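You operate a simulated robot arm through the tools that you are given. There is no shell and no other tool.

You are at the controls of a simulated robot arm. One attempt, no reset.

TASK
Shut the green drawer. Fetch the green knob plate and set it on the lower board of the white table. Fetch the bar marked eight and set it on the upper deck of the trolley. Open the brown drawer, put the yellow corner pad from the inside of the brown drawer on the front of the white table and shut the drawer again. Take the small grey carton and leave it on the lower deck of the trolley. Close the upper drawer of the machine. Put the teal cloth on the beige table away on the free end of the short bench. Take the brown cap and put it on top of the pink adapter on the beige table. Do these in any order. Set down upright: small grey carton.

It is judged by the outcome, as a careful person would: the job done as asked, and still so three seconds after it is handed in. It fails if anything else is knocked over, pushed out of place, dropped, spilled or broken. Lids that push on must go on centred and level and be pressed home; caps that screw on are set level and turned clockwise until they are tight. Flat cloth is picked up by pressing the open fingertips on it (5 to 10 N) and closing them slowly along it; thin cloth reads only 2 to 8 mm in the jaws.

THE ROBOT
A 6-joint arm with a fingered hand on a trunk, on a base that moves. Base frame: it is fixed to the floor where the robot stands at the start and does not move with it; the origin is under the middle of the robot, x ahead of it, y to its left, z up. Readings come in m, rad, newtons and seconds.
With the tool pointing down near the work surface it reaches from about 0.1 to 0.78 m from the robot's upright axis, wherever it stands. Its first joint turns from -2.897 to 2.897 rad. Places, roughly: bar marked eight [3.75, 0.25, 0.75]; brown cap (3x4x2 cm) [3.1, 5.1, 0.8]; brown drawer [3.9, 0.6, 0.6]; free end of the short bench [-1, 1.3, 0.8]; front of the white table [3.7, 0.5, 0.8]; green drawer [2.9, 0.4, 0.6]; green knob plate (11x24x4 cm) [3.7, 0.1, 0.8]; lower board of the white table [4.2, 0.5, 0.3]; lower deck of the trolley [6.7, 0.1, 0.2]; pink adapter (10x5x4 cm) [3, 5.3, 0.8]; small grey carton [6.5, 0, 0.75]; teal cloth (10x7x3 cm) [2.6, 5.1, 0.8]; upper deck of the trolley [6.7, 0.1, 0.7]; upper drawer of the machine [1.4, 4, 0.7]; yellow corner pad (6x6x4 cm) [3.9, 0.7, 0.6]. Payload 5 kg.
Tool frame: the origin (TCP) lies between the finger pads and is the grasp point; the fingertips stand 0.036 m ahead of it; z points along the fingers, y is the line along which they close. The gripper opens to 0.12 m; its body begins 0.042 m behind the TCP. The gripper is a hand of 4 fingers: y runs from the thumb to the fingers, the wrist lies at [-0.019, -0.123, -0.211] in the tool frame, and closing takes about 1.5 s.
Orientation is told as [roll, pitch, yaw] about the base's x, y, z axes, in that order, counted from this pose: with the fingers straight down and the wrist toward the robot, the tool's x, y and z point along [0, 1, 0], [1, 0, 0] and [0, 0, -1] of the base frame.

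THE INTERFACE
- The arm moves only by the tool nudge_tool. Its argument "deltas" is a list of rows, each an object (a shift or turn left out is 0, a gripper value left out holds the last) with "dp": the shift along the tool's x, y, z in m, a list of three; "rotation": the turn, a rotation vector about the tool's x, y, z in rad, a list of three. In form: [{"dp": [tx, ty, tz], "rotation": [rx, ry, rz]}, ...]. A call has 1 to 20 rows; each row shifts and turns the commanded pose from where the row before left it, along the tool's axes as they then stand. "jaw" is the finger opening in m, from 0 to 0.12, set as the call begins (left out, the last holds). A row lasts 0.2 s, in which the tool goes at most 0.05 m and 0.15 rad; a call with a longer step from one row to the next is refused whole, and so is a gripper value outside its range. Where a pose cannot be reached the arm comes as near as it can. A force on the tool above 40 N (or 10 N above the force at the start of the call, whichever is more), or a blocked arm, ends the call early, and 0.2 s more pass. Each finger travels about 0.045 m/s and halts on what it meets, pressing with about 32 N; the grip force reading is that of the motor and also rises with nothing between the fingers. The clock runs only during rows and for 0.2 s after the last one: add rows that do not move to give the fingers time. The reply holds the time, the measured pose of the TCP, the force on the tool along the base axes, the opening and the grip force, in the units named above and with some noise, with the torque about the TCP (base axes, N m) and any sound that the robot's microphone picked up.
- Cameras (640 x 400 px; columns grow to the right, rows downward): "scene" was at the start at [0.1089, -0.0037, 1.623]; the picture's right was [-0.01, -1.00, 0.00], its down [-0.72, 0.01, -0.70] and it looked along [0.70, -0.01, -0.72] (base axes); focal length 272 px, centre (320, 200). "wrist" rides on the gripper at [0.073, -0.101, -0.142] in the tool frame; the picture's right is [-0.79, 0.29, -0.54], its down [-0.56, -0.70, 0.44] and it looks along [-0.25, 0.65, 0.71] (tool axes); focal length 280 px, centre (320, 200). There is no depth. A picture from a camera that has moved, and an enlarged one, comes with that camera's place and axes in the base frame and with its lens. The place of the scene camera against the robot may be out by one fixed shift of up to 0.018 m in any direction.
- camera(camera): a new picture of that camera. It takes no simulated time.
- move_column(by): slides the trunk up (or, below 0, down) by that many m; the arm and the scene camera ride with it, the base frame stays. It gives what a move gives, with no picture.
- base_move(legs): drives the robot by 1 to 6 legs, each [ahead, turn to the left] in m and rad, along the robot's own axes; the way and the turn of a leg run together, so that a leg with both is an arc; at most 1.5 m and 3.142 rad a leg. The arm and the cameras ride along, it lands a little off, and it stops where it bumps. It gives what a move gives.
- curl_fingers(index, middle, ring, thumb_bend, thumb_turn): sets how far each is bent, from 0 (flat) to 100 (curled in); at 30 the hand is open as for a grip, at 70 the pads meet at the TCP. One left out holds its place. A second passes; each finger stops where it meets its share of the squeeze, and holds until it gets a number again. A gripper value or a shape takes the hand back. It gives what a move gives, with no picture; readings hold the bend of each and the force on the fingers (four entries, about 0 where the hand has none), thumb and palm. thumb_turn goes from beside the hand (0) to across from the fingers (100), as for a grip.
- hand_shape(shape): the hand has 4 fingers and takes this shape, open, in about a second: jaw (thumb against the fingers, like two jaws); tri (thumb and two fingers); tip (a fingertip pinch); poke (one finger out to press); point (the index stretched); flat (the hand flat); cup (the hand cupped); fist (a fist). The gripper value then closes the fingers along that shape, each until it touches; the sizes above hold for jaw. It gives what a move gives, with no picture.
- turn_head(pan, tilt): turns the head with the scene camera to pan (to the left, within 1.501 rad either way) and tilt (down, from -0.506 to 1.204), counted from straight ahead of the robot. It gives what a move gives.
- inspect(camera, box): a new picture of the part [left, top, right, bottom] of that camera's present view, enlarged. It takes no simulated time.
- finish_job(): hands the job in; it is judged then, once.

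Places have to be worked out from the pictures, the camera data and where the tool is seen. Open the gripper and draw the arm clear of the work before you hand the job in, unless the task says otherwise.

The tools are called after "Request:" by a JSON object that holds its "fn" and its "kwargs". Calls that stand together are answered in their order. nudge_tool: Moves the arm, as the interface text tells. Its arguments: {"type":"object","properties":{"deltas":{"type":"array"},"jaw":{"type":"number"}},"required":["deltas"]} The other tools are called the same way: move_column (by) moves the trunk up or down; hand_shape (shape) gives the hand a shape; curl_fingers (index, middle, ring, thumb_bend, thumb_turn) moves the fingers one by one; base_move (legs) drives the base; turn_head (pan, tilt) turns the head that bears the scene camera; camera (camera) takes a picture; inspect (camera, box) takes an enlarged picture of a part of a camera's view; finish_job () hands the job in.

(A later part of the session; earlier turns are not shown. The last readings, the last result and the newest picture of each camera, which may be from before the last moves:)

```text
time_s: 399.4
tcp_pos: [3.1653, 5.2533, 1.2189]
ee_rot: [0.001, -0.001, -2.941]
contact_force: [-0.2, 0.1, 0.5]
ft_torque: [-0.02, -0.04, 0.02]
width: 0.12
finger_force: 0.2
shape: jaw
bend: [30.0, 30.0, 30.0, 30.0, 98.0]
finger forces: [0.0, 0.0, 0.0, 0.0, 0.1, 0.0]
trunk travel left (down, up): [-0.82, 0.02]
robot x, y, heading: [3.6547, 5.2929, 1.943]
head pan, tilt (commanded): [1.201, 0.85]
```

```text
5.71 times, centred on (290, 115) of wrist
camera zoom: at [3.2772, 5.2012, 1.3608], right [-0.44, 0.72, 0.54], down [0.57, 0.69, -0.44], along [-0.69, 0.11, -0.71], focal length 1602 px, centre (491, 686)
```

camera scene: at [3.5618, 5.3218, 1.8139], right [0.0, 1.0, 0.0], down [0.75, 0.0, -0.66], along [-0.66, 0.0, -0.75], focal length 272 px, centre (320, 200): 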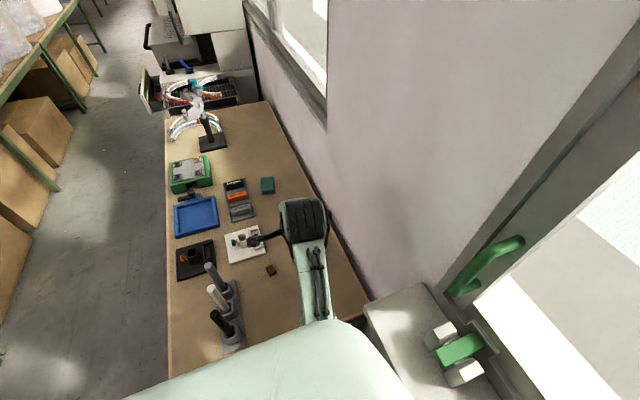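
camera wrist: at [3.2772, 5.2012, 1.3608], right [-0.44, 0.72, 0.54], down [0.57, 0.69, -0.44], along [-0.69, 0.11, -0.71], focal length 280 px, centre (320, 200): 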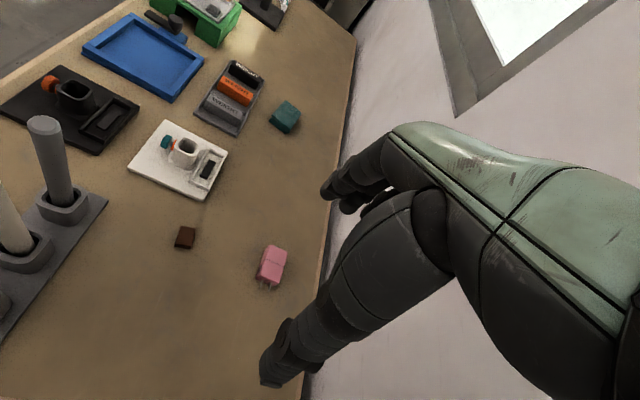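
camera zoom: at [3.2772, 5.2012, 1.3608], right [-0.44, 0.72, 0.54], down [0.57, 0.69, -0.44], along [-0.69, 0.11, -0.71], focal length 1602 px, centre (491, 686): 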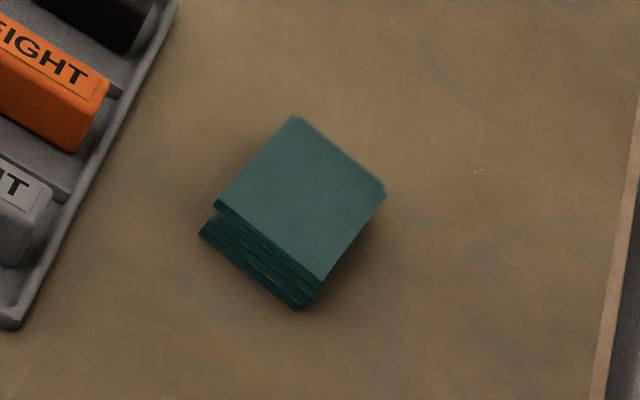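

The cap's long side lies at about 0.58 rad and the adapter's body runs nearly along the table. I turn the tool to yaw ≈ −2.56 and move above the cap.

Request:
{"fn": "nudge_tool", "kwargs": {"deltas": [{"dp": [0.0259, 0.0314, 0]}, {"dp": [0.0259, 0.0314, 0]}, {"dp": [0.0259, 0.0314, 0]}, {"dp": [0.0259, 0.0314, 0]}, {"rotation": [0, 0, -0.13]}, {"rotation": [0, 0, -0.13]}, {"rotation": [0, 0, -0.12]}, {}]}}

Request:
{"fn": "move_column", "kwargs": {"by": -0.25}}

Request:
{"fn": "camera", "kwargs": {"camera": "wrist"}}

Request:
{"fn": "camera", "kwargs": {"camera": "scene"}}

```text
time_s: 401.2
tcp_pos: [3.0615, 5.1248, 1.2189]
ee_rot: [0.0, -0.001, -2.558]
contact_force: [0.8, 0.3, 0.7]
ft_torque: [-0.04, -0.01, 0.03]
width: 0.1199
finger_force: 0.0
shape: jaw
bend: [30.0, 30.0, 30.0, 30.0, 98.0]
finger forces: [0.0, 0.0, 0.0, 0.1, 0.0, 0.0]
trunk travel left (down, up): [-0.82, 0.02]
robot x, y, heading: [3.6543, 5.2975, 1.948]
head pan, tilt (commanded): [1.201, 0.85]
```

```text
time_s: 403.8
tcp_pos: [3.061, 5.1246, 0.9687]
ee_rot: [0.001, -0.001, -2.559]
contact_force: [0.3, 0.3, 0.7]
ft_torque: [0.0, 0.02, 0.0]
width: 0.1201
finger_force: 0.0
shape: jaw
bend: [30.0, 30.0, 30.0, 30.0, 98.0]
finger forces: [0.1, 0.1, 0.1, 0.0, 0.0, 0.0]
trunk travel left (down, up): [-0.57, 0.27]
robot x, y, heading: [3.6529, 5.2957, 1.949]
head pan, tilt (commanded): [1.201, 0.85]
```

```text
taken
camera wrist: at [3.1853, 5.1197, 1.1111], right [-0.67, 0.5, 0.54], down [0.28, 0.85, -0.44], along [-0.68, -0.15, -0.71], focal length 280 px, centre (320, 200)
```

wrist: 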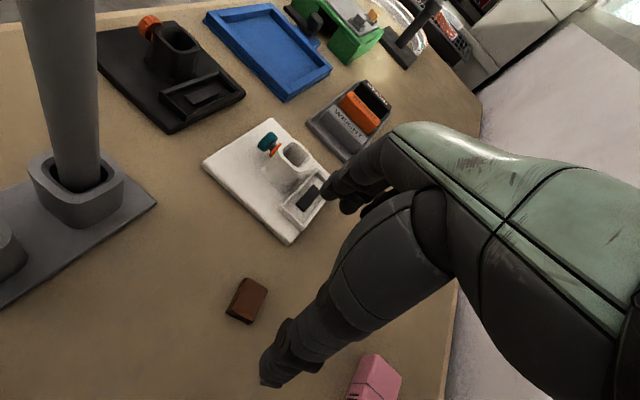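

```text
taken
camera scene: at [3.5621, 5.321, 1.5639], right [-0.01, 1.0, 0.0], down [0.75, 0.0, -0.66], along [-0.66, 0.0, -0.75], focal length 272 px, centre (320, 200)
```

scene: 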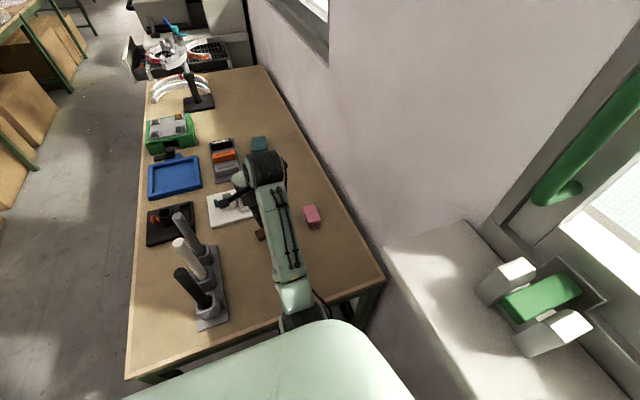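

The cap is right below. I enlarge to get its edges accurately.

Request:
{"fn": "inspect", "kwargs": {"camera": "wrist", "box": [200, 250, 300, 350]}}

```text
4.00 times, centred on (250, 300) of wrist
camera zoom: at [3.1853, 5.1197, 1.1111], right [-0.67, 0.5, 0.54], down [0.28, 0.85, -0.44], along [-0.68, -0.15, -0.71], focal length 1122 px, centre (600, -200)
```

zoom: 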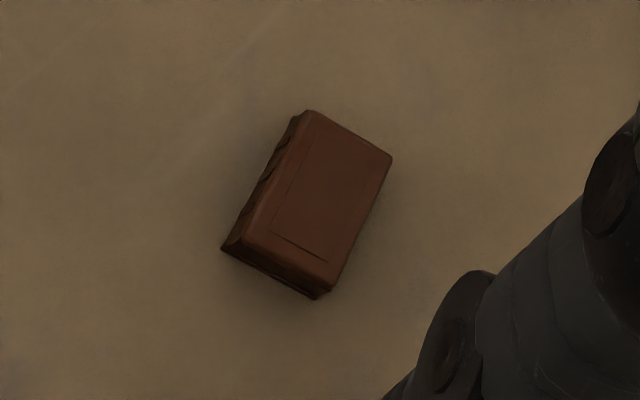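

The cap is aligned with the jaws. I descend toward the table, watching for contact.

Request:
{"fn": "nudge_tool", "kwargs": {"deltas": [{"dp": [-0.0015, -0.004, 0.035]}, {"dp": [0, 0, 0.035]}, {"dp": [0, 0, 0.03]}, {"dp": [0, 0, 0.012]}, {}]}}

Request:
{"fn": "nudge_tool", "kwargs": {"deltas": [{"dp": [0, 0, 0.005]}, {"dp": [0, 0, 0.004]}, {"dp": [0, 0, 0.003]}, {}]}}

Request:
{"fn": "camera", "kwargs": {"camera": "wrist"}}

```text
time_s: 405.0
tcp_pos: [3.0634, 5.1275, 0.8566]
ee_rot: [0.0, -0.001, -2.557]
contact_force: [-0.2, 0.6, -0.3]
ft_torque: [-0.01, 0.0, 0.0]
width: 0.1199
finger_force: 0.0
shape: jaw
bend: [30.0, 30.0, 30.0, 30.0, 98.0]
finger forces: [0.0, 0.0, 0.0, 0.0, 0.0, 0.1]
trunk travel left (down, up): [-0.57, 0.27]
robot x, y, heading: [3.654, 5.2984, 1.941]
head pan, tilt (commanded): [1.201, 0.85]
```

```text
time_s: 406.0
tcp_pos: [3.0625, 5.1275, 0.8444]
ee_rot: [0.0, -0.001, -2.558]
contact_force: [0.3, 0.6, 0.0]
ft_torque: [0.0, 0.02, -0.02]
width: 0.1199
finger_force: 0.1
shape: jaw
bend: [30.0, 30.0, 30.0, 30.0, 98.0]
finger forces: [0.1, 0.0, 0.0, 0.1, 0.0, 0.1]
trunk travel left (down, up): [-0.57, 0.27]
robot x, y, heading: [3.6515, 5.2938, 1.943]
head pan, tilt (commanded): [1.201, 0.85]
```

```text
taken
camera wrist: at [3.1878, 5.1231, 0.9871], right [-0.68, 0.5, 0.54], down [0.28, 0.85, -0.44], along [-0.68, -0.15, -0.71], focal length 280 px, centre (320, 200)
```

wrist: 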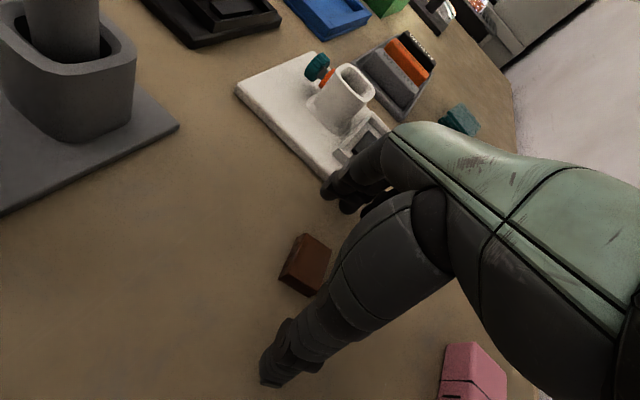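

The open fingers hover close to the white plate's corner, so I shift 2 cm back toward me before lowering the last few millimetres.

Request:
{"fn": "nudge_tool", "kwargs": {"deltas": [{"dp": [0, -0.02, 0]}, {"dp": [0, 0, 0.004]}, {"dp": [0, 0, 0.003]}, {}]}}

Request:
{"fn": "camera", "kwargs": {"camera": "wrist"}}

```text
time_s: 407.0
tcp_pos: [3.0802, 5.1397, 0.8378]
ee_rot: [-0.001, 0.0, -2.558]
contact_force: [-0.6, 0.0, 0.0]
ft_torque: [0.04, 0.01, -0.01]
width: 0.1201
finger_force: 0.1
shape: jaw
bend: [30.0, 30.0, 30.0, 30.0, 98.0]
finger forces: [0.0, 0.0, 0.1, 0.0, 0.0, 0.0]
trunk travel left (down, up): [-0.57, 0.27]
robot x, y, heading: [3.6519, 5.297, 1.946]
head pan, tilt (commanded): [1.201, 0.85]
```

```text
taken
camera wrist: at [3.2043, 5.1341, 0.9799], right [-0.67, 0.5, 0.54], down [0.28, 0.85, -0.44], along [-0.68, -0.15, -0.71], focal length 280 px, centre (320, 200)
```

wrist: 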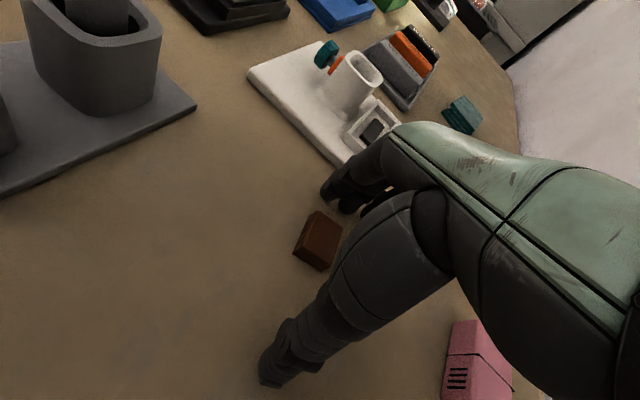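

Still no contact; I lower further in 3 mm steps to find the table.

Request:
{"fn": "nudge_tool", "kwargs": {"deltas": [{"dp": [0, 0, 0.003]}, {"dp": [0, 0, 0.003]}, {"dp": [0, 0, 0.003]}, {}]}}

Request:
{"fn": "camera", "kwargs": {"camera": "wrist"}}

```text
time_s: 408.0
tcp_pos: [3.0821, 5.1392, 0.8342]
ee_rot: [-0.001, -0.011, -2.561]
contact_force: [2.1, 2.2, 31.2]
ft_torque: [-0.7, 1.66, -0.16]
width: 0.1178
finger_force: 0.0
shape: jaw
bend: [30.0, 30.0, 30.0, 30.0, 98.0]
finger forces: [0.3, 28.0, 0.1, 0.0, 2.8, 0.0]
trunk travel left (down, up): [-0.57, 0.27]
robot x, y, heading: [3.6511, 5.297, 1.949]
head pan, tilt (commanded): [1.201, 0.85]
```

```text
taken
camera wrist: at [3.2065, 5.1346, 0.9749], right [-0.67, 0.5, 0.55], down [0.27, 0.85, -0.45], along [-0.69, -0.15, -0.71], focal length 280 px, centre (320, 200)
```

wrist: 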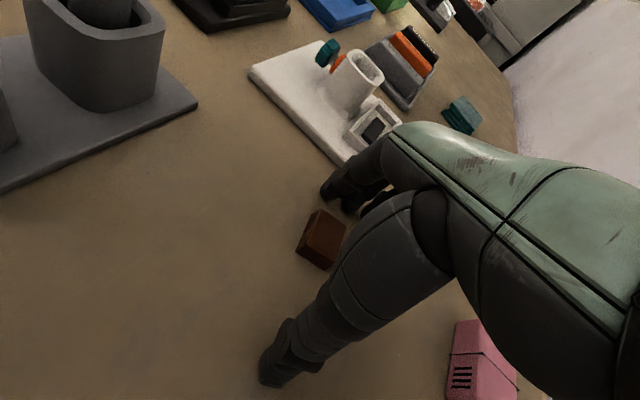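

Contact found (table z≈0.798). I rise to z≈0.840 and close on the cap.

Request:
{"fn": "nudge_tool", "kwargs": {"deltas": [{"dp": [0, 0, -0.006]}, {"dp": [0, 0.004, -0.005]}, {}]}}

Request:
{"fn": "nudge_tool", "kwargs": {"deltas": [{}, {}, {}, {}, {}, {}, {}, {}, {}, {}], "jaw": 0.01}}

Request:
{"fn": "camera", "kwargs": {"camera": "wrist"}}

```text
time_s: 408.8
tcp_pos: [3.0797, 5.1373, 0.8373]
ee_rot: [0.0, 0.006, -2.561]
contact_force: [-0.5, 0.2, 1.0]
ft_torque: [0.0, 0.02, 0.04]
width: 0.1195
finger_force: 0.0
shape: jaw
bend: [30.0, 30.0, 30.0, 30.0, 98.0]
finger forces: [0.0, 0.6, 0.0, 0.1, 0.1, 0.1]
trunk travel left (down, up): [-0.57, 0.27]
robot x, y, heading: [3.6537, 5.2949, 1.948]
head pan, tilt (commanded): [1.201, 0.85]
```

```text
time_s: 411.0
tcp_pos: [3.0767, 5.1365, 0.8395]
ee_rot: [0.0, 0.0, -2.558]
contact_force: [0.2, 1.0, -0.8]
ft_torque: [0.03, 0.01, 0.01]
width: 0.0329
finger_force: 31.5
shape: jaw
bend: [73.0, 55.0, 60.0, 75.0, 100.0]
finger forces: [18.0, 9.6, 0.0, 0.1, 27.7, 0.0]
trunk travel left (down, up): [-0.57, 0.27]
robot x, y, heading: [3.6543, 5.294, 1.944]
head pan, tilt (commanded): [1.201, 0.85]
```

```text
taken
camera wrist: at [3.2009, 5.1318, 0.9818], right [-0.67, 0.5, 0.54], down [0.28, 0.85, -0.44], along [-0.68, -0.15, -0.71], focal length 280 px, centre (320, 200)
```

wrist: 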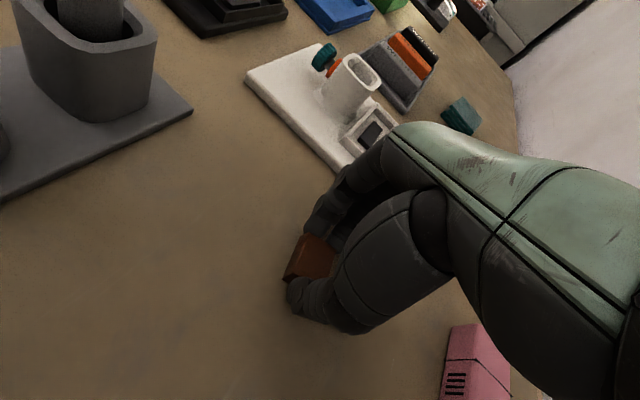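

The cap is held by index, middle and thumb. I lift slightly and enlarge to see whether it is level.

Request:
{"fn": "nudge_tool", "kwargs": {"deltas": [{"dp": [0, 0, -0.01]}, {"dp": [0, 0, -0.02]}, {"dp": [0, 0, -0.03]}, {}]}}

Request:
{"fn": "inspect", "kwargs": {"camera": "wrist", "box": [260, 190, 380, 320]}}

Request:
{"fn": "camera", "kwargs": {"camera": "wrist"}}

```text
time_s: 412.0
tcp_pos: [3.0779, 5.1369, 0.8985]
ee_rot: [0.0, 0.0, -2.559]
contact_force: [-0.9, 0.1, -0.1]
ft_torque: [0.01, -0.01, 0.04]
width: 0.033
finger_force: 32.2
shape: jaw
bend: [73.0, 55.0, 60.0, 75.0, 100.0]
finger forces: [18.0, 9.6, 0.1, 0.1, 27.7, 0.0]
trunk travel left (down, up): [-0.57, 0.27]
robot x, y, heading: [3.6533, 5.3008, 1.945]
head pan, tilt (commanded): [1.201, 0.85]
```

```text
3.08 times, centred on (320, 255) of wrist
camera zoom: at [3.2014, 5.1315, 1.0417], right [-0.68, 0.5, 0.54], down [0.28, 0.85, -0.44], along [-0.68, -0.15, -0.71], focal length 863 px, centre (320, 31)
```

zoom: 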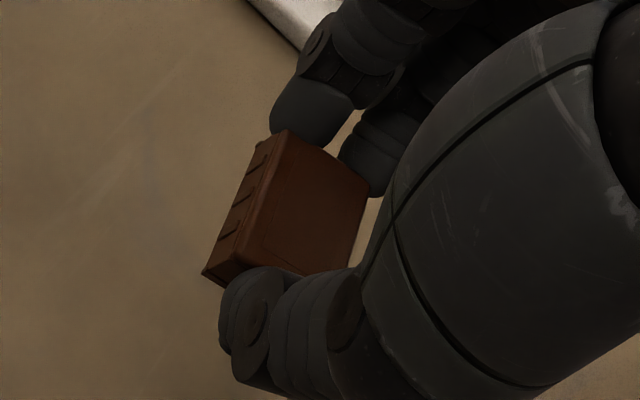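

```text
taken
camera wrist: at [3.2014, 5.1315, 1.0417], right [-0.68, 0.5, 0.54], down [0.28, 0.85, -0.44], along [-0.68, -0.15, -0.71], focal length 280 px, centre (320, 200)
```

wrist: 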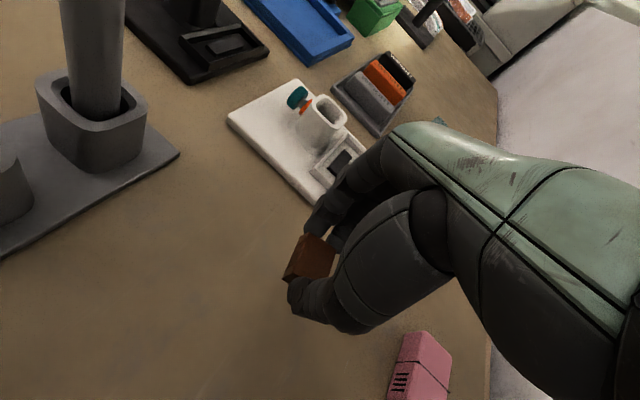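

The cap is held level and centred at the TCP. I move above the pink adapter, turning the tool to match its long axis.

Request:
{"fn": "nudge_tool", "kwargs": {"deltas": [{"dp": [0, 0, -0.04]}, {"dp": [0, 0, -0.03]}, {"dp": [-0.043, -0.0035, 0]}, {"dp": [-0.043, -0.0035, 0]}, {"dp": [-0.043, -0.0035, 0]}, {"dp": [-0.043, -0.0035, 0]}, {"rotation": [0, 0, 0.11]}, {"rotation": [0, 0, 0.11]}, {"rotation": [0, 0, 0.11]}, {}]}}

Request:
{"fn": "camera", "kwargs": {"camera": "wrist"}}

Request:
{"fn": "inspect", "kwargs": {"camera": "wrist", "box": [180, 220, 340, 360]}}

```text
time_s: 414.2
tcp_pos: [2.9944, 5.2877, 0.9693]
ee_rot: [0.003, 0.0, -2.89]
contact_force: [1.1, 1.1, -0.6]
ft_torque: [-0.04, -0.01, -0.01]
width: 0.0329
finger_force: 32.3
shape: jaw
bend: [73.0, 55.0, 60.0, 75.0, 100.0]
finger forces: [18.0, 9.8, 0.1, 0.0, 27.6, 0.0]
trunk travel left (down, up): [-0.57, 0.27]
robot x, y, heading: [3.6563, 5.2948, 1.943]
head pan, tilt (commanded): [1.201, 0.85]
```

```text
taken
camera wrist: at [3.1096, 5.2434, 1.1118], right [-0.48, 0.69, 0.54], down [0.54, 0.72, -0.44], along [-0.7, 0.08, -0.71], focal length 280 px, centre (320, 200)
```

wrist: 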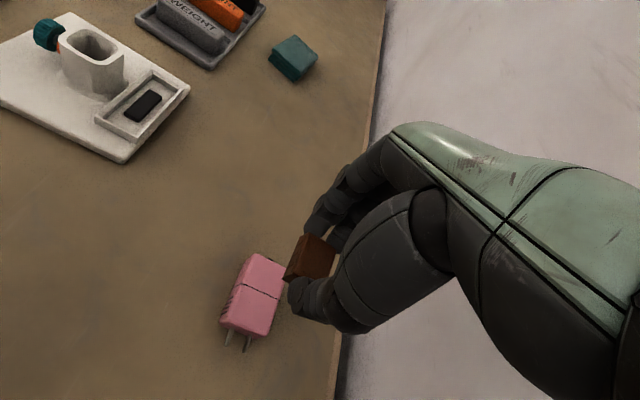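

```text
2.86 times, centred on (260, 290) of wrist
camera zoom: at [3.1096, 5.2434, 1.1118], right [-0.48, 0.69, 0.54], down [0.54, 0.72, -0.44], along [-0.7, 0.08, -0.71], focal length 801 px, centre (491, -57)
```

zoom: 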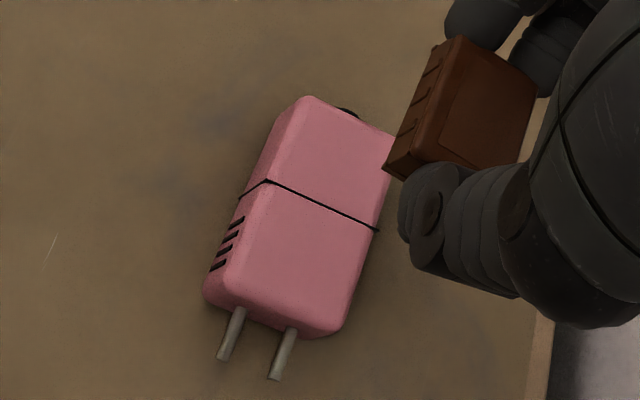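

The adapter's top is about 7×4 cm centred near (2.992, 5.291), long axis 0.36 rad. I correct the position and yaw, descend partway and re-check.

Request:
{"fn": "nudge_tool", "kwargs": {"deltas": [{"dp": [-0.0057, 0.0003, 0], "rotation": [0, 0, -0.11]}, {"dp": [0, 0, 0.025]}, {"dp": [0, 0, 0.02]}, {}]}}

Request:
{"fn": "inspect", "kwargs": {"camera": "wrist", "box": [200, 200, 360, 340]}}

Request:
{"fn": "camera", "kwargs": {"camera": "scene"}}

```text
time_s: 415.2
tcp_pos: [2.992, 5.2929, 0.9234]
ee_rot: [0.0, 0.0, -2.78]
contact_force: [-0.8, -0.9, -0.2]
ft_torque: [0.03, 0.01, 0.02]
width: 0.033
finger_force: 31.5
shape: jaw
bend: [73.0, 55.0, 60.0, 75.0, 100.0]
finger forces: [17.9, 9.7, 0.0, 0.0, 27.5, 0.0]
trunk travel left (down, up): [-0.57, 0.27]
robot x, y, heading: [3.6539, 5.2986, 1.944]
head pan, tilt (commanded): [1.201, 0.85]
```

```text
2.86 times, centred on (280, 270) of wrist
camera zoom: at [3.1124, 5.261, 1.0659], right [-0.55, 0.64, 0.54], down [0.46, 0.77, -0.44], along [-0.7, 0.0, -0.71], focal length 801 px, centre (434, 0)
```

zoom: 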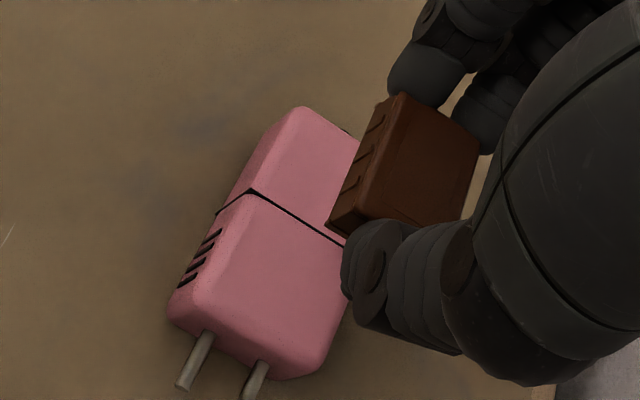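

```text
taken
camera scene: at [3.562, 5.321, 1.5639], right [-0.01, 1.0, 0.0], down [0.75, 0.0, -0.66], along [-0.66, 0.0, -0.75], focal length 272 px, centre (320, 200)
```

scene: 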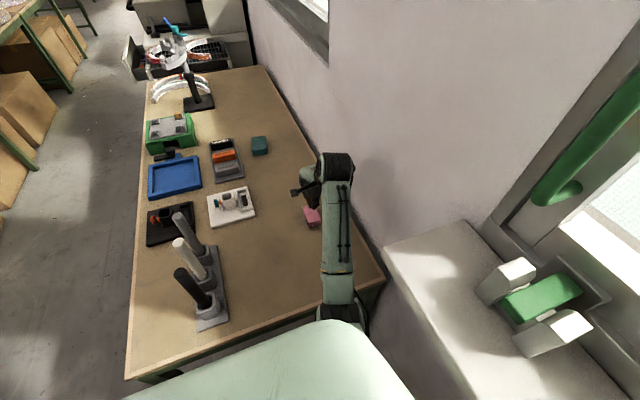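

Adapter centre (2.993, 5.291) and cap centre agree within about 1 mm. I descend to just above, then lower in 2 mm steps.

Request:
{"fn": "nudge_tool", "kwargs": {"deltas": [{"dp": [0, 0, 0.018]}, {"dp": [0, 0, 0.014]}, {"dp": [0, 0, 0.004]}, {"dp": [0, 0, 0.003]}, {}]}}

Request:
{"fn": "inspect", "kwargs": {"camera": "wrist", "box": [240, 180, 400, 320]}}

```text
time_s: 416.4
tcp_pos: [2.9932, 5.2936, 0.8864]
ee_rot: [0.0, 0.001, -2.777]
contact_force: [-0.3, -0.5, -0.1]
ft_torque: [0.01, -0.01, 0.0]
width: 0.0329
finger_force: 31.9
shape: jaw
bend: [73.0, 55.0, 60.0, 75.0, 100.0]
finger forces: [17.9, 9.7, 0.0, 0.0, 27.7, 0.0]
trunk travel left (down, up): [-0.57, 0.27]
robot x, y, heading: [3.6552, 5.2939, 1.95]
head pan, tilt (commanded): [1.201, 0.85]
```

```text
2.86 times, centred on (320, 250) of wrist
camera zoom: at [3.1125, 5.2615, 1.0276], right [-0.55, 0.64, 0.54], down [0.46, 0.77, -0.44], along [-0.7, 0.0, -0.71], focal length 801 px, centre (320, 57)
```

zoom: 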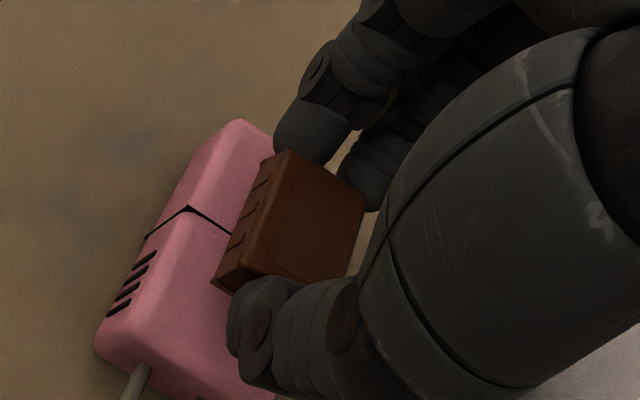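

The view shows the cap about 6 mm too far toward the wall. I shift it 6 mm and lower gently to contact.

Request:
{"fn": "nudge_tool", "kwargs": {"deltas": [{"dp": [0.006, 0, 0]}, {"dp": [0, 0, 0.003]}, {"dp": [0, 0, 0.002]}, {}]}}

Request:
{"fn": "inspect", "kwargs": {"camera": "wrist", "box": [240, 180, 400, 320]}}

```text
time_s: 417.4
tcp_pos: [2.9949, 5.2886, 0.8807]
ee_rot: [-0.001, 0.001, -2.779]
contact_force: [1.1, 0.5, 0.1]
ft_torque: [0.0, -0.01, -0.01]
width: 0.033
finger_force: 32.4
shape: jaw
bend: [73.0, 55.0, 60.0, 75.0, 100.0]
finger forces: [17.9, 9.7, 0.1, 0.0, 27.6, 0.0]
trunk travel left (down, up): [-0.57, 0.27]
robot x, y, heading: [3.652, 5.2969, 1.947]
head pan, tilt (commanded): [1.201, 0.85]
```

```text
2.86 times, centred on (320, 250) of wrist
camera zoom: at [3.1148, 5.2559, 1.0226], right [-0.55, 0.64, 0.54], down [0.46, 0.77, -0.44], along [-0.7, 0.0, -0.71], focal length 801 px, centre (320, 57)
```

zoom: 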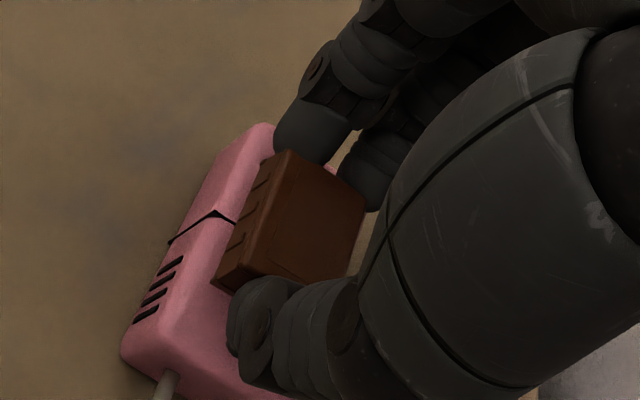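

Centred now, a couple of millimetres above. I lower in 1.5 mm steps until contact.

Request:
{"fn": "nudge_tool", "kwargs": {"deltas": [{"dp": [0, 0, 0.0015]}, {"dp": [0, 0, 0.0015]}, {"dp": [0, 0, 0.0015]}, {}]}}

Request:
{"fn": "inspect", "kwargs": {"camera": "wrist", "box": [240, 180, 400, 320]}}

```text
time_s: 418.4
tcp_pos: [2.9946, 5.2886, 0.8758]
ee_rot: [0.0, -0.001, -2.779]
contact_force: [-0.1, -0.1, 0.7]
ft_torque: [0.02, -0.01, 0.01]
width: 0.0329
finger_force: 31.4
shape: jaw
bend: [73.0, 55.0, 60.0, 75.0, 100.0]
finger forces: [18.0, 9.7, 0.0, 0.1, 27.7, 0.0]
trunk travel left (down, up): [-0.57, 0.27]
robot x, y, heading: [3.6515, 5.2949, 1.949]
head pan, tilt (commanded): [1.201, 0.85]
```

```text
2.86 times, centred on (320, 250) of wrist
camera zoom: at [3.1146, 5.2559, 1.0182], right [-0.55, 0.64, 0.54], down [0.46, 0.77, -0.44], along [-0.7, 0.0, -0.71], focal length 801 px, centre (320, 57)
```

zoom: 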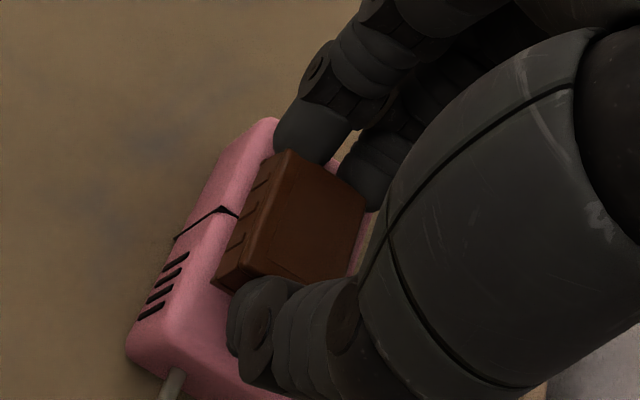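

Request:
{"fn": "nudge_tool", "kwargs": {"deltas": [{"dp": [0, 0, 0.0015]}, {"dp": [0, 0, 0.0015]}, {}]}}

Request:
{"fn": "inspect", "kwargs": {"camera": "wrist", "box": [240, 180, 400, 320]}}

```text
time_s: 419.2
tcp_pos: [2.9946, 5.2889, 0.8738]
ee_rot: [-0.001, 0.001, -2.777]
contact_force: [0.4, 0.2, -0.4]
ft_torque: [0.05, -0.02, -0.02]
width: 0.033
finger_force: 32.2
shape: jaw
bend: [73.0, 55.0, 60.0, 75.0, 100.0]
finger forces: [17.9, 9.7, 0.1, 0.1, 27.6, 0.1]
trunk travel left (down, up): [-0.57, 0.27]
robot x, y, heading: [3.6511, 5.2966, 1.941]
head pan, tilt (commanded): [1.201, 0.85]
```

```text
2.86 times, centred on (320, 250) of wrist
camera zoom: at [3.1148, 5.2562, 1.0155], right [-0.55, 0.64, 0.54], down [0.46, 0.77, -0.44], along [-0.7, 0.0, -0.71], focal length 801 px, centre (320, 57)
```

zoom: 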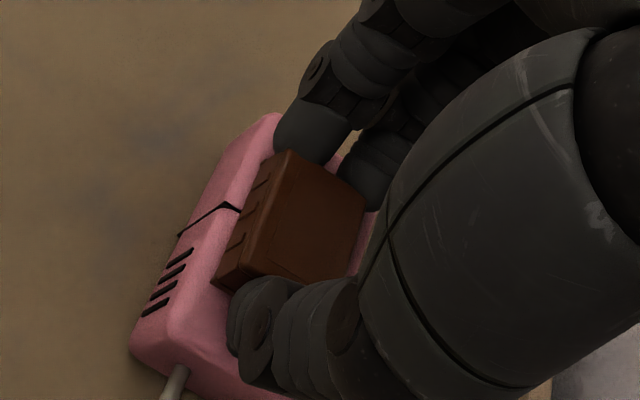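

Still a hair above; I continue down in 1.5 mm steps.

Request:
{"fn": "nudge_tool", "kwargs": {"deltas": [{"dp": [0, 0, 0.0015]}, {"dp": [0, 0, 0.0015]}, {"dp": [0, 0, 0.0015]}, {}]}}

Request:
{"fn": "inspect", "kwargs": {"camera": "wrist", "box": [240, 180, 400, 320]}}

```text
time_s: 420.2
tcp_pos: [2.9954, 5.2876, 0.8701]
ee_rot: [0.0, -0.004, -2.778]
contact_force: [1.1, -0.6, 9.6]
ft_torque: [-0.11, 0.11, 0.06]
width: 0.0332
finger_force: 32.0
shape: jaw
bend: [74.0, 55.0, 60.0, 75.0, 100.0]
finger forces: [18.5, 10.3, 0.0, 0.1, 29.1, 0.0]
trunk travel left (down, up): [-0.57, 0.27]
robot x, y, heading: [3.6543, 5.297, 1.944]
head pan, tilt (commanded): [1.201, 0.85]
```

```text
2.86 times, centred on (320, 250) of wrist
camera zoom: at [3.1154, 5.2562, 1.0121], right [-0.55, 0.64, 0.54], down [0.45, 0.77, -0.45], along [-0.7, 0.0, -0.71], focal length 801 px, centre (320, 57)
```

zoom: 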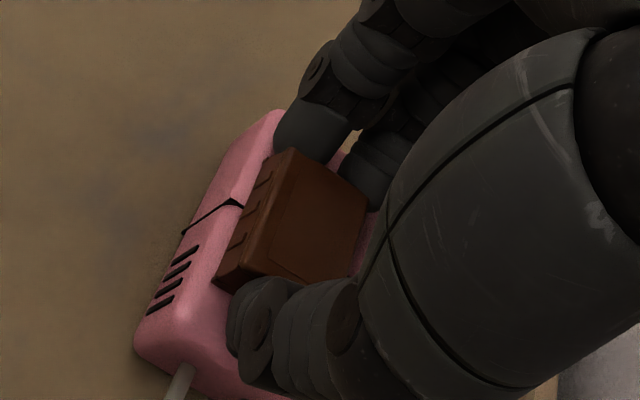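

The cap touches the adapter evenly (about 10 N) with margins on both sides. I ease off 1.5 mm and open fingers and thumb together in a controlled way.

Request:
{"fn": "nudge_tool", "kwargs": {"deltas": [{"dp": [0, 0, -0.0015]}, {}]}}

Request:
{"fn": "curl_fingers", "kwargs": {"index": 64, "middle": 47, "ring": 50, "thumb_bend": 66}}

Request:
{"fn": "inspect", "kwargs": {"camera": "wrist", "box": [240, 180, 400, 320]}}

```text
time_s: 420.8
tcp_pos: [2.9945, 5.289, 0.8706]
ee_rot: [0.0, 0.0, -2.778]
contact_force: [-0.9, -0.5, 7.3]
ft_torque: [-0.05, 0.19, 0.0]
width: 0.0329
finger_force: 32.0
shape: jaw
bend: [74.0, 55.0, 60.0, 75.0, 100.0]
finger forces: [18.6, 10.7, 0.0, 0.0, 28.6, 0.0]
trunk travel left (down, up): [-0.57, 0.27]
robot x, y, heading: [3.6534, 5.2942, 1.942]
head pan, tilt (commanded): [1.201, 0.85]
```

```text
time_s: 421.8
tcp_pos: [2.9956, 5.289, 0.8735]
ee_rot: [0.001, -0.007, -2.78]
contact_force: [-2.6, 0.1, 18.8]
ft_torque: [-0.16, 0.57, -0.05]
width: 0.0376
finger_force: 12.5
shape: fingers
bend: [57.0, 48.0, 50.0, 63.0, 100.0]
finger forces: [9.4, 9.7, 0.0, 0.1, 5.2, 0.0]
trunk travel left (down, up): [-0.57, 0.27]
robot x, y, heading: [3.6548, 5.2947, 1.946]
head pan, tilt (commanded): [1.201, 0.85]
```

```text
2.86 times, centred on (320, 250) of wrist
camera zoom: at [3.1158, 5.2562, 1.0142], right [-0.55, 0.64, 0.54], down [0.45, 0.77, -0.45], along [-0.7, 0.0, -0.71], focal length 801 px, centre (320, 57)
```

zoom: 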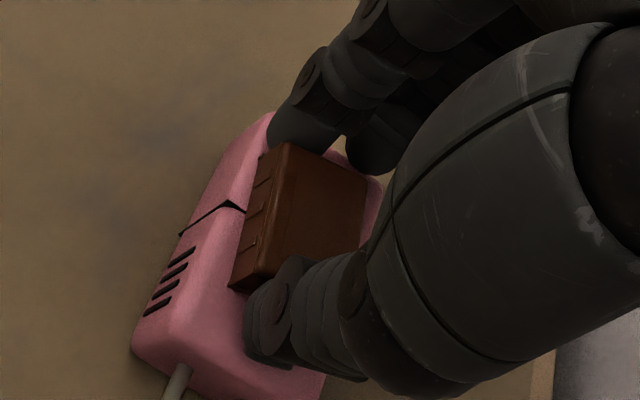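

The extending fingertips press on the adapter; I raise the hand 6 mm and then open further.

Request:
{"fn": "nudge_tool", "kwargs": {"deltas": [{"dp": [0, 0, -0.003]}, {"dp": [0, 0, -0.003]}, {}]}}

Request:
{"fn": "inspect", "kwargs": {"camera": "wrist", "box": [240, 180, 400, 320]}}

```text
time_s: 422.6
tcp_pos: [2.9959, 5.2889, 0.8727]
ee_rot: [0.003, 0.005, -2.779]
contact_force: [0.2, -0.5, -0.1]
ft_torque: [-0.01, 0.01, 0.04]
width: 0.0376
finger_force: 5.7
shape: fingers
bend: [58.0, 47.0, 50.0, 62.0, 100.0]
finger forces: [6.3, 0.0, 0.0, 0.0, 6.3, 0.0]
trunk travel left (down, up): [-0.57, 0.27]
robot x, y, heading: [3.6534, 5.2983, 1.946]
head pan, tilt (commanded): [1.201, 0.85]
```

```text
2.86 times, centred on (320, 250) of wrist
camera zoom: at [3.115, 5.2563, 1.017], right [-0.55, 0.64, 0.54], down [0.46, 0.77, -0.44], along [-0.7, 0.0, -0.72], focal length 801 px, centre (320, 57)
```

zoom: 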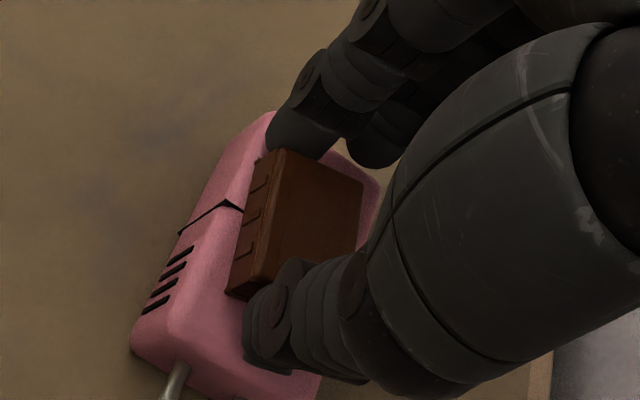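

Index and thumb still pinch lightly. I lower 1.5 mm so the cap rests, then open both a bit more.

Request:
{"fn": "nudge_tool", "kwargs": {"deltas": [{"dp": [0, 0, 0.0015]}, {}]}}

Request:
{"fn": "curl_fingers", "kwargs": {"index": 50, "middle": 42, "ring": 42, "thumb_bend": 54}}

Request:
{"fn": "inspect", "kwargs": {"camera": "wrist", "box": [240, 180, 400, 320]}}

```text
time_s: 423.2
tcp_pos: [2.9956, 5.2882, 0.8743]
ee_rot: [0.0, -0.001, -2.777]
contact_force: [-0.3, 0.4, 0.6]
ft_torque: [0.0, -0.01, -0.02]
width: 0.0379
finger_force: 6.0
shape: fingers
bend: [58.0, 47.0, 50.0, 62.0, 100.0]
finger forces: [6.2, 0.0, 0.1, 0.0, 6.3, 0.0]
trunk travel left (down, up): [-0.57, 0.27]
robot x, y, heading: [3.6527, 5.2942, 1.943]
head pan, tilt (commanded): [1.201, 0.85]
```

```text
time_s: 424.2
tcp_pos: [2.995, 5.2892, 0.8743]
ee_rot: [0.0, 0.0, -2.78]
contact_force: [-0.9, 0.0, 0.7]
ft_torque: [-0.03, -0.01, 0.0]
width: 0.0578
finger_force: 0.0
shape: fingers
bend: [50.0, 42.0, 42.0, 54.0, 100.0]
finger forces: [0.0, 0.0, 0.1, 0.1, 0.0, 0.0]
trunk travel left (down, up): [-0.57, 0.27]
robot x, y, heading: [3.6546, 5.2972, 1.948]
head pan, tilt (commanded): [1.201, 0.85]
```

```text
2.86 times, centred on (320, 250) of wrist
camera zoom: at [3.1147, 5.2563, 1.0168], right [-0.55, 0.64, 0.54], down [0.46, 0.77, -0.44], along [-0.7, 0.0, -0.71], focal length 801 px, centre (320, 57)
```

zoom: 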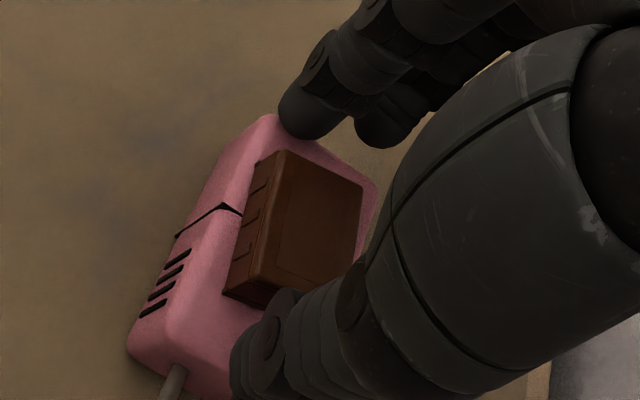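

The cap sits flat on the adapter. I raise the hand straight up and inspect.

Request:
{"fn": "nudge_tool", "kwargs": {"deltas": [{"dp": [0, 0, -0.01]}, {"dp": [0, 0, -0.02]}, {"dp": [0, 0, -0.03]}, {"dp": [0, 0, -0.03]}, {}]}}

Request:
{"fn": "inspect", "kwargs": {"camera": "wrist", "box": [160, 200, 340, 360]}}

Request:
{"fn": "camera", "kwargs": {"camera": "wrist"}}

```text
time_s: 425.4
tcp_pos: [2.9954, 5.2886, 0.9657]
ee_rot: [-0.001, 0.002, -2.778]
contact_force: [0.3, 0.6, -0.3]
ft_torque: [-0.03, -0.01, -0.01]
width: 0.0574
finger_force: 0.0
shape: fingers
bend: [50.0, 42.0, 42.0, 54.0, 100.0]
finger forces: [0.1, 0.1, 0.0, 0.0, 0.1, 0.0]
trunk travel left (down, up): [-0.57, 0.27]
robot x, y, heading: [3.6545, 5.2995, 1.945]
head pan, tilt (commanded): [1.201, 0.85]
```

```text
2.50 times, centred on (250, 280) of wrist
camera zoom: at [3.1149, 5.2568, 1.1072], right [-0.55, 0.64, 0.54], down [0.46, 0.77, -0.44], along [-0.7, 0.0, -0.71], focal length 701 px, centre (495, 0)
```

zoom: 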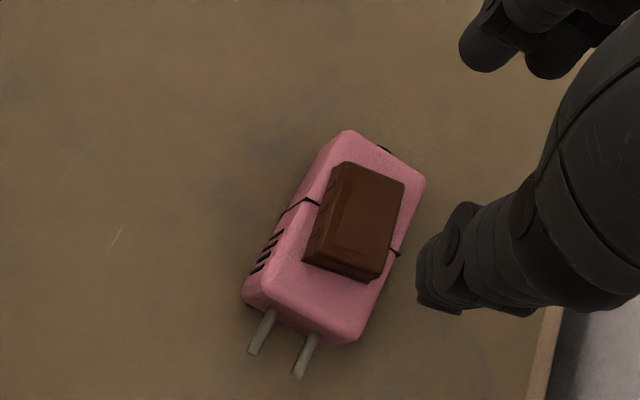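

```text
taken
camera wrist: at [3.1149, 5.2568, 1.1072], right [-0.55, 0.64, 0.54], down [0.46, 0.77, -0.44], along [-0.7, 0.0, -0.71], focal length 280 px, centre (320, 200)
```

wrist: 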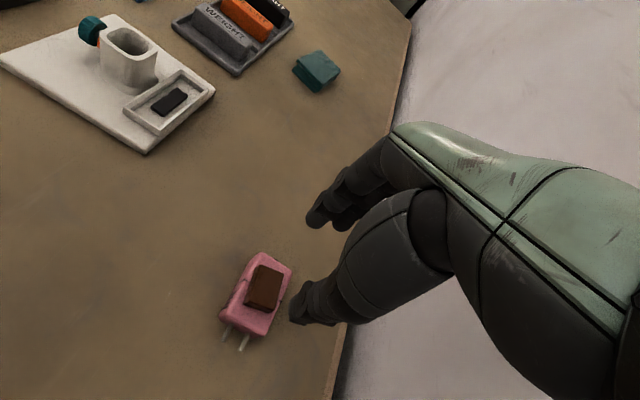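

The cap rests on the adapter, well inside its edges. Next the teal cloth, reachable from the front: I raise the hand high, retract it, and back out past the rods.

Request:
{"fn": "move_column", "kwargs": {"by": 0.26}}

Request:
{"fn": "nudge_tool", "kwargs": {"deltas": [{"dp": [0, -0.045, 0]}, {"dp": [0, -0.045, 0]}, {"dp": [0, -0.045, 0]}, {"dp": [0, -0.045, 0]}, {}], "jaw": 0.12}}

Request:
{"fn": "base_move", "kwargs": {"legs": [[-1.25, 0]]}}

Request:
{"fn": "nudge_tool", "kwargs": {"deltas": [{"dp": [-0.041, 0.0018, 0], "rotation": [0, 0, 0.0873]}, {"dp": [-0.041, 0.0018, 0], "rotation": [0, 0, 0.0873]}, {"dp": [-0.041, 0.0018, 0], "rotation": [0, 0, 0.0873]}, {"dp": [-0.041, 0.0018, 0], "rotation": [0, 0, 0.0873]}, {"dp": [-0.041, 0.0018, 0], "rotation": [0, 0, 0.0873]}, {"dp": [-0.041, 0.0018, 0], "rotation": [0, 0, 0.0873]}, {"dp": [-0.041, 0.0018, 0], "rotation": [0, 0, 0.0873]}, {"dp": [-0.041, 0.0018, 0], "rotation": [0, 0, 0.0873]}, {"dp": [-0.041, 0.0018, 0], "rotation": [0, 0, 0.0873]}, {"dp": [-0.041, 0.0018, 0], "rotation": [0, 0, 0.0873]}, {"dp": [-0.041, 0.0018, 0], "rotation": [0, 0, 0.0873]}, {"dp": [-0.041, 0.0018, 0], "rotation": [0, 0, 0.0873]}, {"dp": [-0.041, 0.0018, 0], "rotation": [0, 0, 0.0873]}, {"dp": [-0.041, 0.0018, 0], "rotation": [0, 0, 0.0873]}, {"dp": [-0.041, 0.0018, 0], "rotation": [0, 0, 0.0873]}, {"dp": [-0.041, 0.0018, 0], "rotation": [0, 0, 0.0873]}, {"dp": [-0.041, 0.0018, 0], "rotation": [0, 0, 0.0873]}, {}]}}

```text
time_s: 428.1
tcp_pos: [2.9947, 5.2889, 1.2241]
ee_rot: [-0.001, 0.0, -2.78]
contact_force: [-0.8, 0.1, -0.3]
ft_torque: [-0.03, -0.01, -0.03]
width: 0.0581
finger_force: 0.0
shape: fingers
bend: [50.0, 42.0, 42.0, 54.0, 100.0]
finger forces: [0.0, 0.0, 0.0, 0.0, 0.1, 0.0]
trunk travel left (down, up): [-0.83, 0.01]
robot x, y, heading: [3.6525, 5.3018, 1.953]
head pan, tilt (commanded): [1.201, 0.85]
```

```text
time_s: 429.3
tcp_pos: [3.1635, 5.353, 1.2246]
ee_rot: [-0.001, 0.0, -2.777]
contact_force: [0.7, -0.3, -0.6]
ft_torque: [-0.01, 0.04, 0.0]
width: 0.1199
finger_force: 0.1
shape: jaw
bend: [30.0, 30.0, 30.0, 30.0, 98.0]
finger forces: [0.2, 0.1, 0.0, 0.1, 0.0, 0.0]
trunk travel left (down, up): [-0.83, 0.01]
robot x, y, heading: [3.6573, 5.297, 1.947]
head pan, tilt (commanded): [1.201, 0.85]
```

```text
time_s: 436.2
tcp_pos: [3.6205, 4.1902, 1.226]
ee_rot: [0.001, 0.001, -2.779]
contact_force: [-0.9, -0.4, -0.6]
ft_torque: [0.01, 0.01, 0.0]
width: 0.1198
finger_force: 0.1
shape: jaw
bend: [30.0, 30.0, 30.0, 30.0, 98.0]
finger forces: [0.1, 0.0, 0.0, 0.0, 0.0, 0.1]
trunk travel left (down, up): [-0.83, 0.01]
robot x, y, heading: [4.1118, 4.1347, 1.95]
head pan, tilt (commanded): [1.201, 0.85]
```

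```text
time_s: 440.0
tcp_pos: [3.8034, 4.7979, 1.2255]
ee_rot: [0.0, -0.001, 2.017]
contact_force: [0.5, -0.1, 0.8]
ft_torque: [0.01, 0.02, 0.0]
width: 0.1199
finger_force: 0.2
shape: jaw
bend: [30.0, 30.0, 30.0, 30.0, 98.0]
finger forces: [0.0, 0.1, 0.1, 0.0, 0.0, 0.0]
trunk travel left (down, up): [-0.83, 0.01]
robot x, y, heading: [4.112, 4.1308, 1.949]
head pan, tilt (commanded): [1.201, 0.85]
```

I retract the arm a little and drive around to the front of the beige table, facing the cloth.

Request:
{"fn": "nudge_tool", "kwargs": {"deltas": [{"dp": [0, -0.045, 0]}, {"dp": [0, -0.045, 0]}, {"dp": [0, -0.045, 0]}, {}]}}

Request:
{"fn": "base_move", "kwargs": {"legs": [[0.25, 0], [0, 1.555], [1.07, 0], [0, -1.571]]}}

Request:
{"fn": "turn_head", "kwargs": {"pan": 0, "tilt": 0.75}}

Request:
{"fn": "camera", "kwargs": {"camera": "scene"}}

```text
time_s: 441.0
tcp_pos: [3.8634, 4.6778, 1.2235]
ee_rot: [0.0, 0.002, 2.018]
contact_force: [0.3, 0.6, 0.0]
ft_torque: [-0.01, 0.0, 0.01]
width: 0.1196
finger_force: 0.1
shape: jaw
bend: [30.0, 30.0, 30.0, 30.0, 98.0]
finger forces: [0.0, 0.1, 0.1, 0.0, 0.0, 0.1]
trunk travel left (down, up): [-0.83, 0.01]
robot x, y, heading: [4.1127, 4.1305, 1.942]
head pan, tilt (commanded): [1.201, 0.85]
```

```text
time_s: 457.5
tcp_pos: [2.7885, 4.5391, 1.2233]
ee_rot: [0.0, 0.0, 2.008]
contact_force: [-0.7, 0.1, -0.3]
ft_torque: [0.01, -0.02, -0.02]
width: 0.12
finger_force: 0.1
shape: jaw
bend: [30.0, 30.0, 30.0, 30.0, 98.0]
finger forces: [0.1, 0.0, 0.0, 0.1, 0.0, 0.0]
trunk travel left (down, up): [-0.83, 0.01]
robot x, y, heading: [3.0335, 3.9941, 1.93]
head pan, tilt (commanded): [1.201, 0.85]
```

```text
time_s: 458.9
tcp_pos: [2.7898, 4.5388, 1.2244]
ee_rot: [0.0, 0.002, 2.007]
contact_force: [0.8, 0.6, -0.7]
ft_torque: [-0.01, -0.01, 0.0]
width: 0.1195
finger_force: 0.1
shape: jaw
bend: [30.0, 30.0, 30.0, 30.0, 98.0]
finger forces: [0.0, 0.0, 0.0, 0.0, 0.1, 0.0]
trunk travel left (down, up): [-0.83, 0.01]
robot x, y, heading: [3.03, 3.9921, 1.933]
head pan, tilt (commanded): [0.0, 0.75]
```

```text
taken
camera scene: at [2.9889, 4.0945, 1.8319], right [0.93, 0.36, 0.0], down [0.24, -0.64, -0.73], along [-0.26, 0.68, -0.68], focal length 272 px, centre (320, 200)
```

scene: 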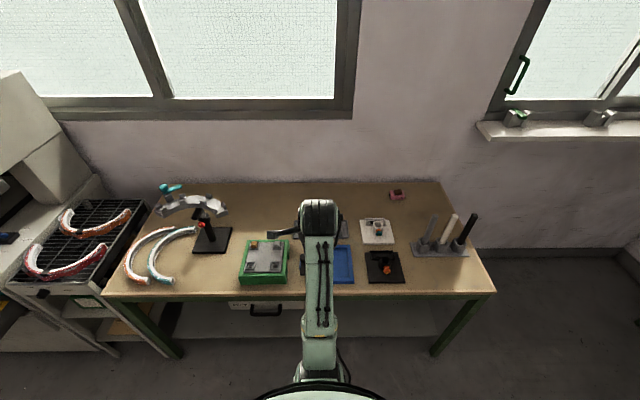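

I'm squarely in front of the cloth. I drive 0.35 m closer and extend over it.

Request:
{"fn": "base_move", "kwargs": {"legs": [[0.36, 0]]}}

Request:
{"fn": "nudge_tool", "kwargs": {"deltas": [{"dp": [0, 0.04, 0]}, {"dp": [0, 0.04, 0]}, {"dp": [0, 0.04, 0]}, {"dp": [0, 0.04, 0]}, {}]}}

Request:
{"fn": "camera", "kwargs": {"camera": "wrist"}}

Request:
{"fn": "camera", "kwargs": {"camera": "scene"}}

```text
time_s: 461.4
tcp_pos: [2.6642, 4.8738, 1.2239]
ee_rot: [-0.001, 0.0, 2.004]
contact_force: [-0.2, -0.1, 0.9]
ft_torque: [0.01, -0.01, -0.01]
width: 0.1198
finger_force: 0.1
shape: jaw
bend: [30.0, 30.0, 30.0, 30.0, 98.0]
finger forces: [0.0, 0.0, 0.0, 0.0, 0.1, 0.0]
trunk travel left (down, up): [-0.83, 0.01]
robot x, y, heading: [2.9078, 4.3252, 1.926]
head pan, tilt (commanded): [0.0, 0.75]
```

```text
time_s: 462.6
tcp_pos: [2.5951, 5.0184, 1.2242]
ee_rot: [-0.001, 0.0, 2.005]
contact_force: [0.3, 0.3, -0.5]
ft_torque: [0.02, -0.01, 0.01]
width: 0.1196
finger_force: 0.0
shape: jaw
bend: [30.0, 30.0, 30.0, 30.0, 98.0]
finger forces: [0.0, 0.1, 0.0, 0.0, 0.0, 0.0]
trunk travel left (down, up): [-0.83, 0.01]
robot x, y, heading: [2.9086, 4.3242, 1.932]
head pan, tilt (commanded): [0.0, 0.75]
```

```text
taken
camera wrist: at [2.5728, 4.896, 1.3671], right [0.59, 0.59, 0.54], down [0.8, -0.4, -0.44], along [-0.05, 0.7, -0.71], focal length 280 px, centre (320, 200)
```

wrist: 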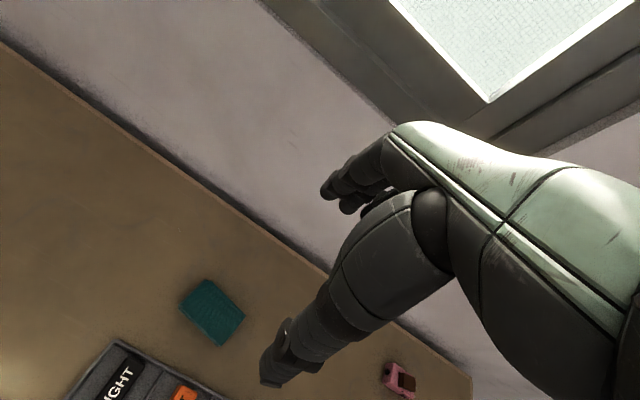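

```text
taken
camera scene: at [2.8632, 4.4277, 1.832], right [0.94, 0.35, 0.0], down [0.24, -0.64, -0.73], along [-0.26, 0.68, -0.68], focal length 272 px, centre (320, 200)
```

scene: 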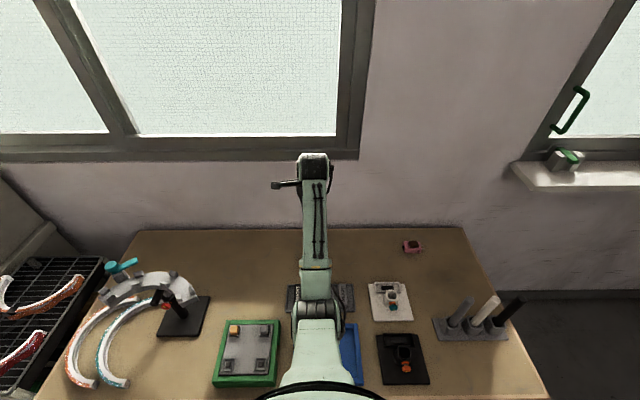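

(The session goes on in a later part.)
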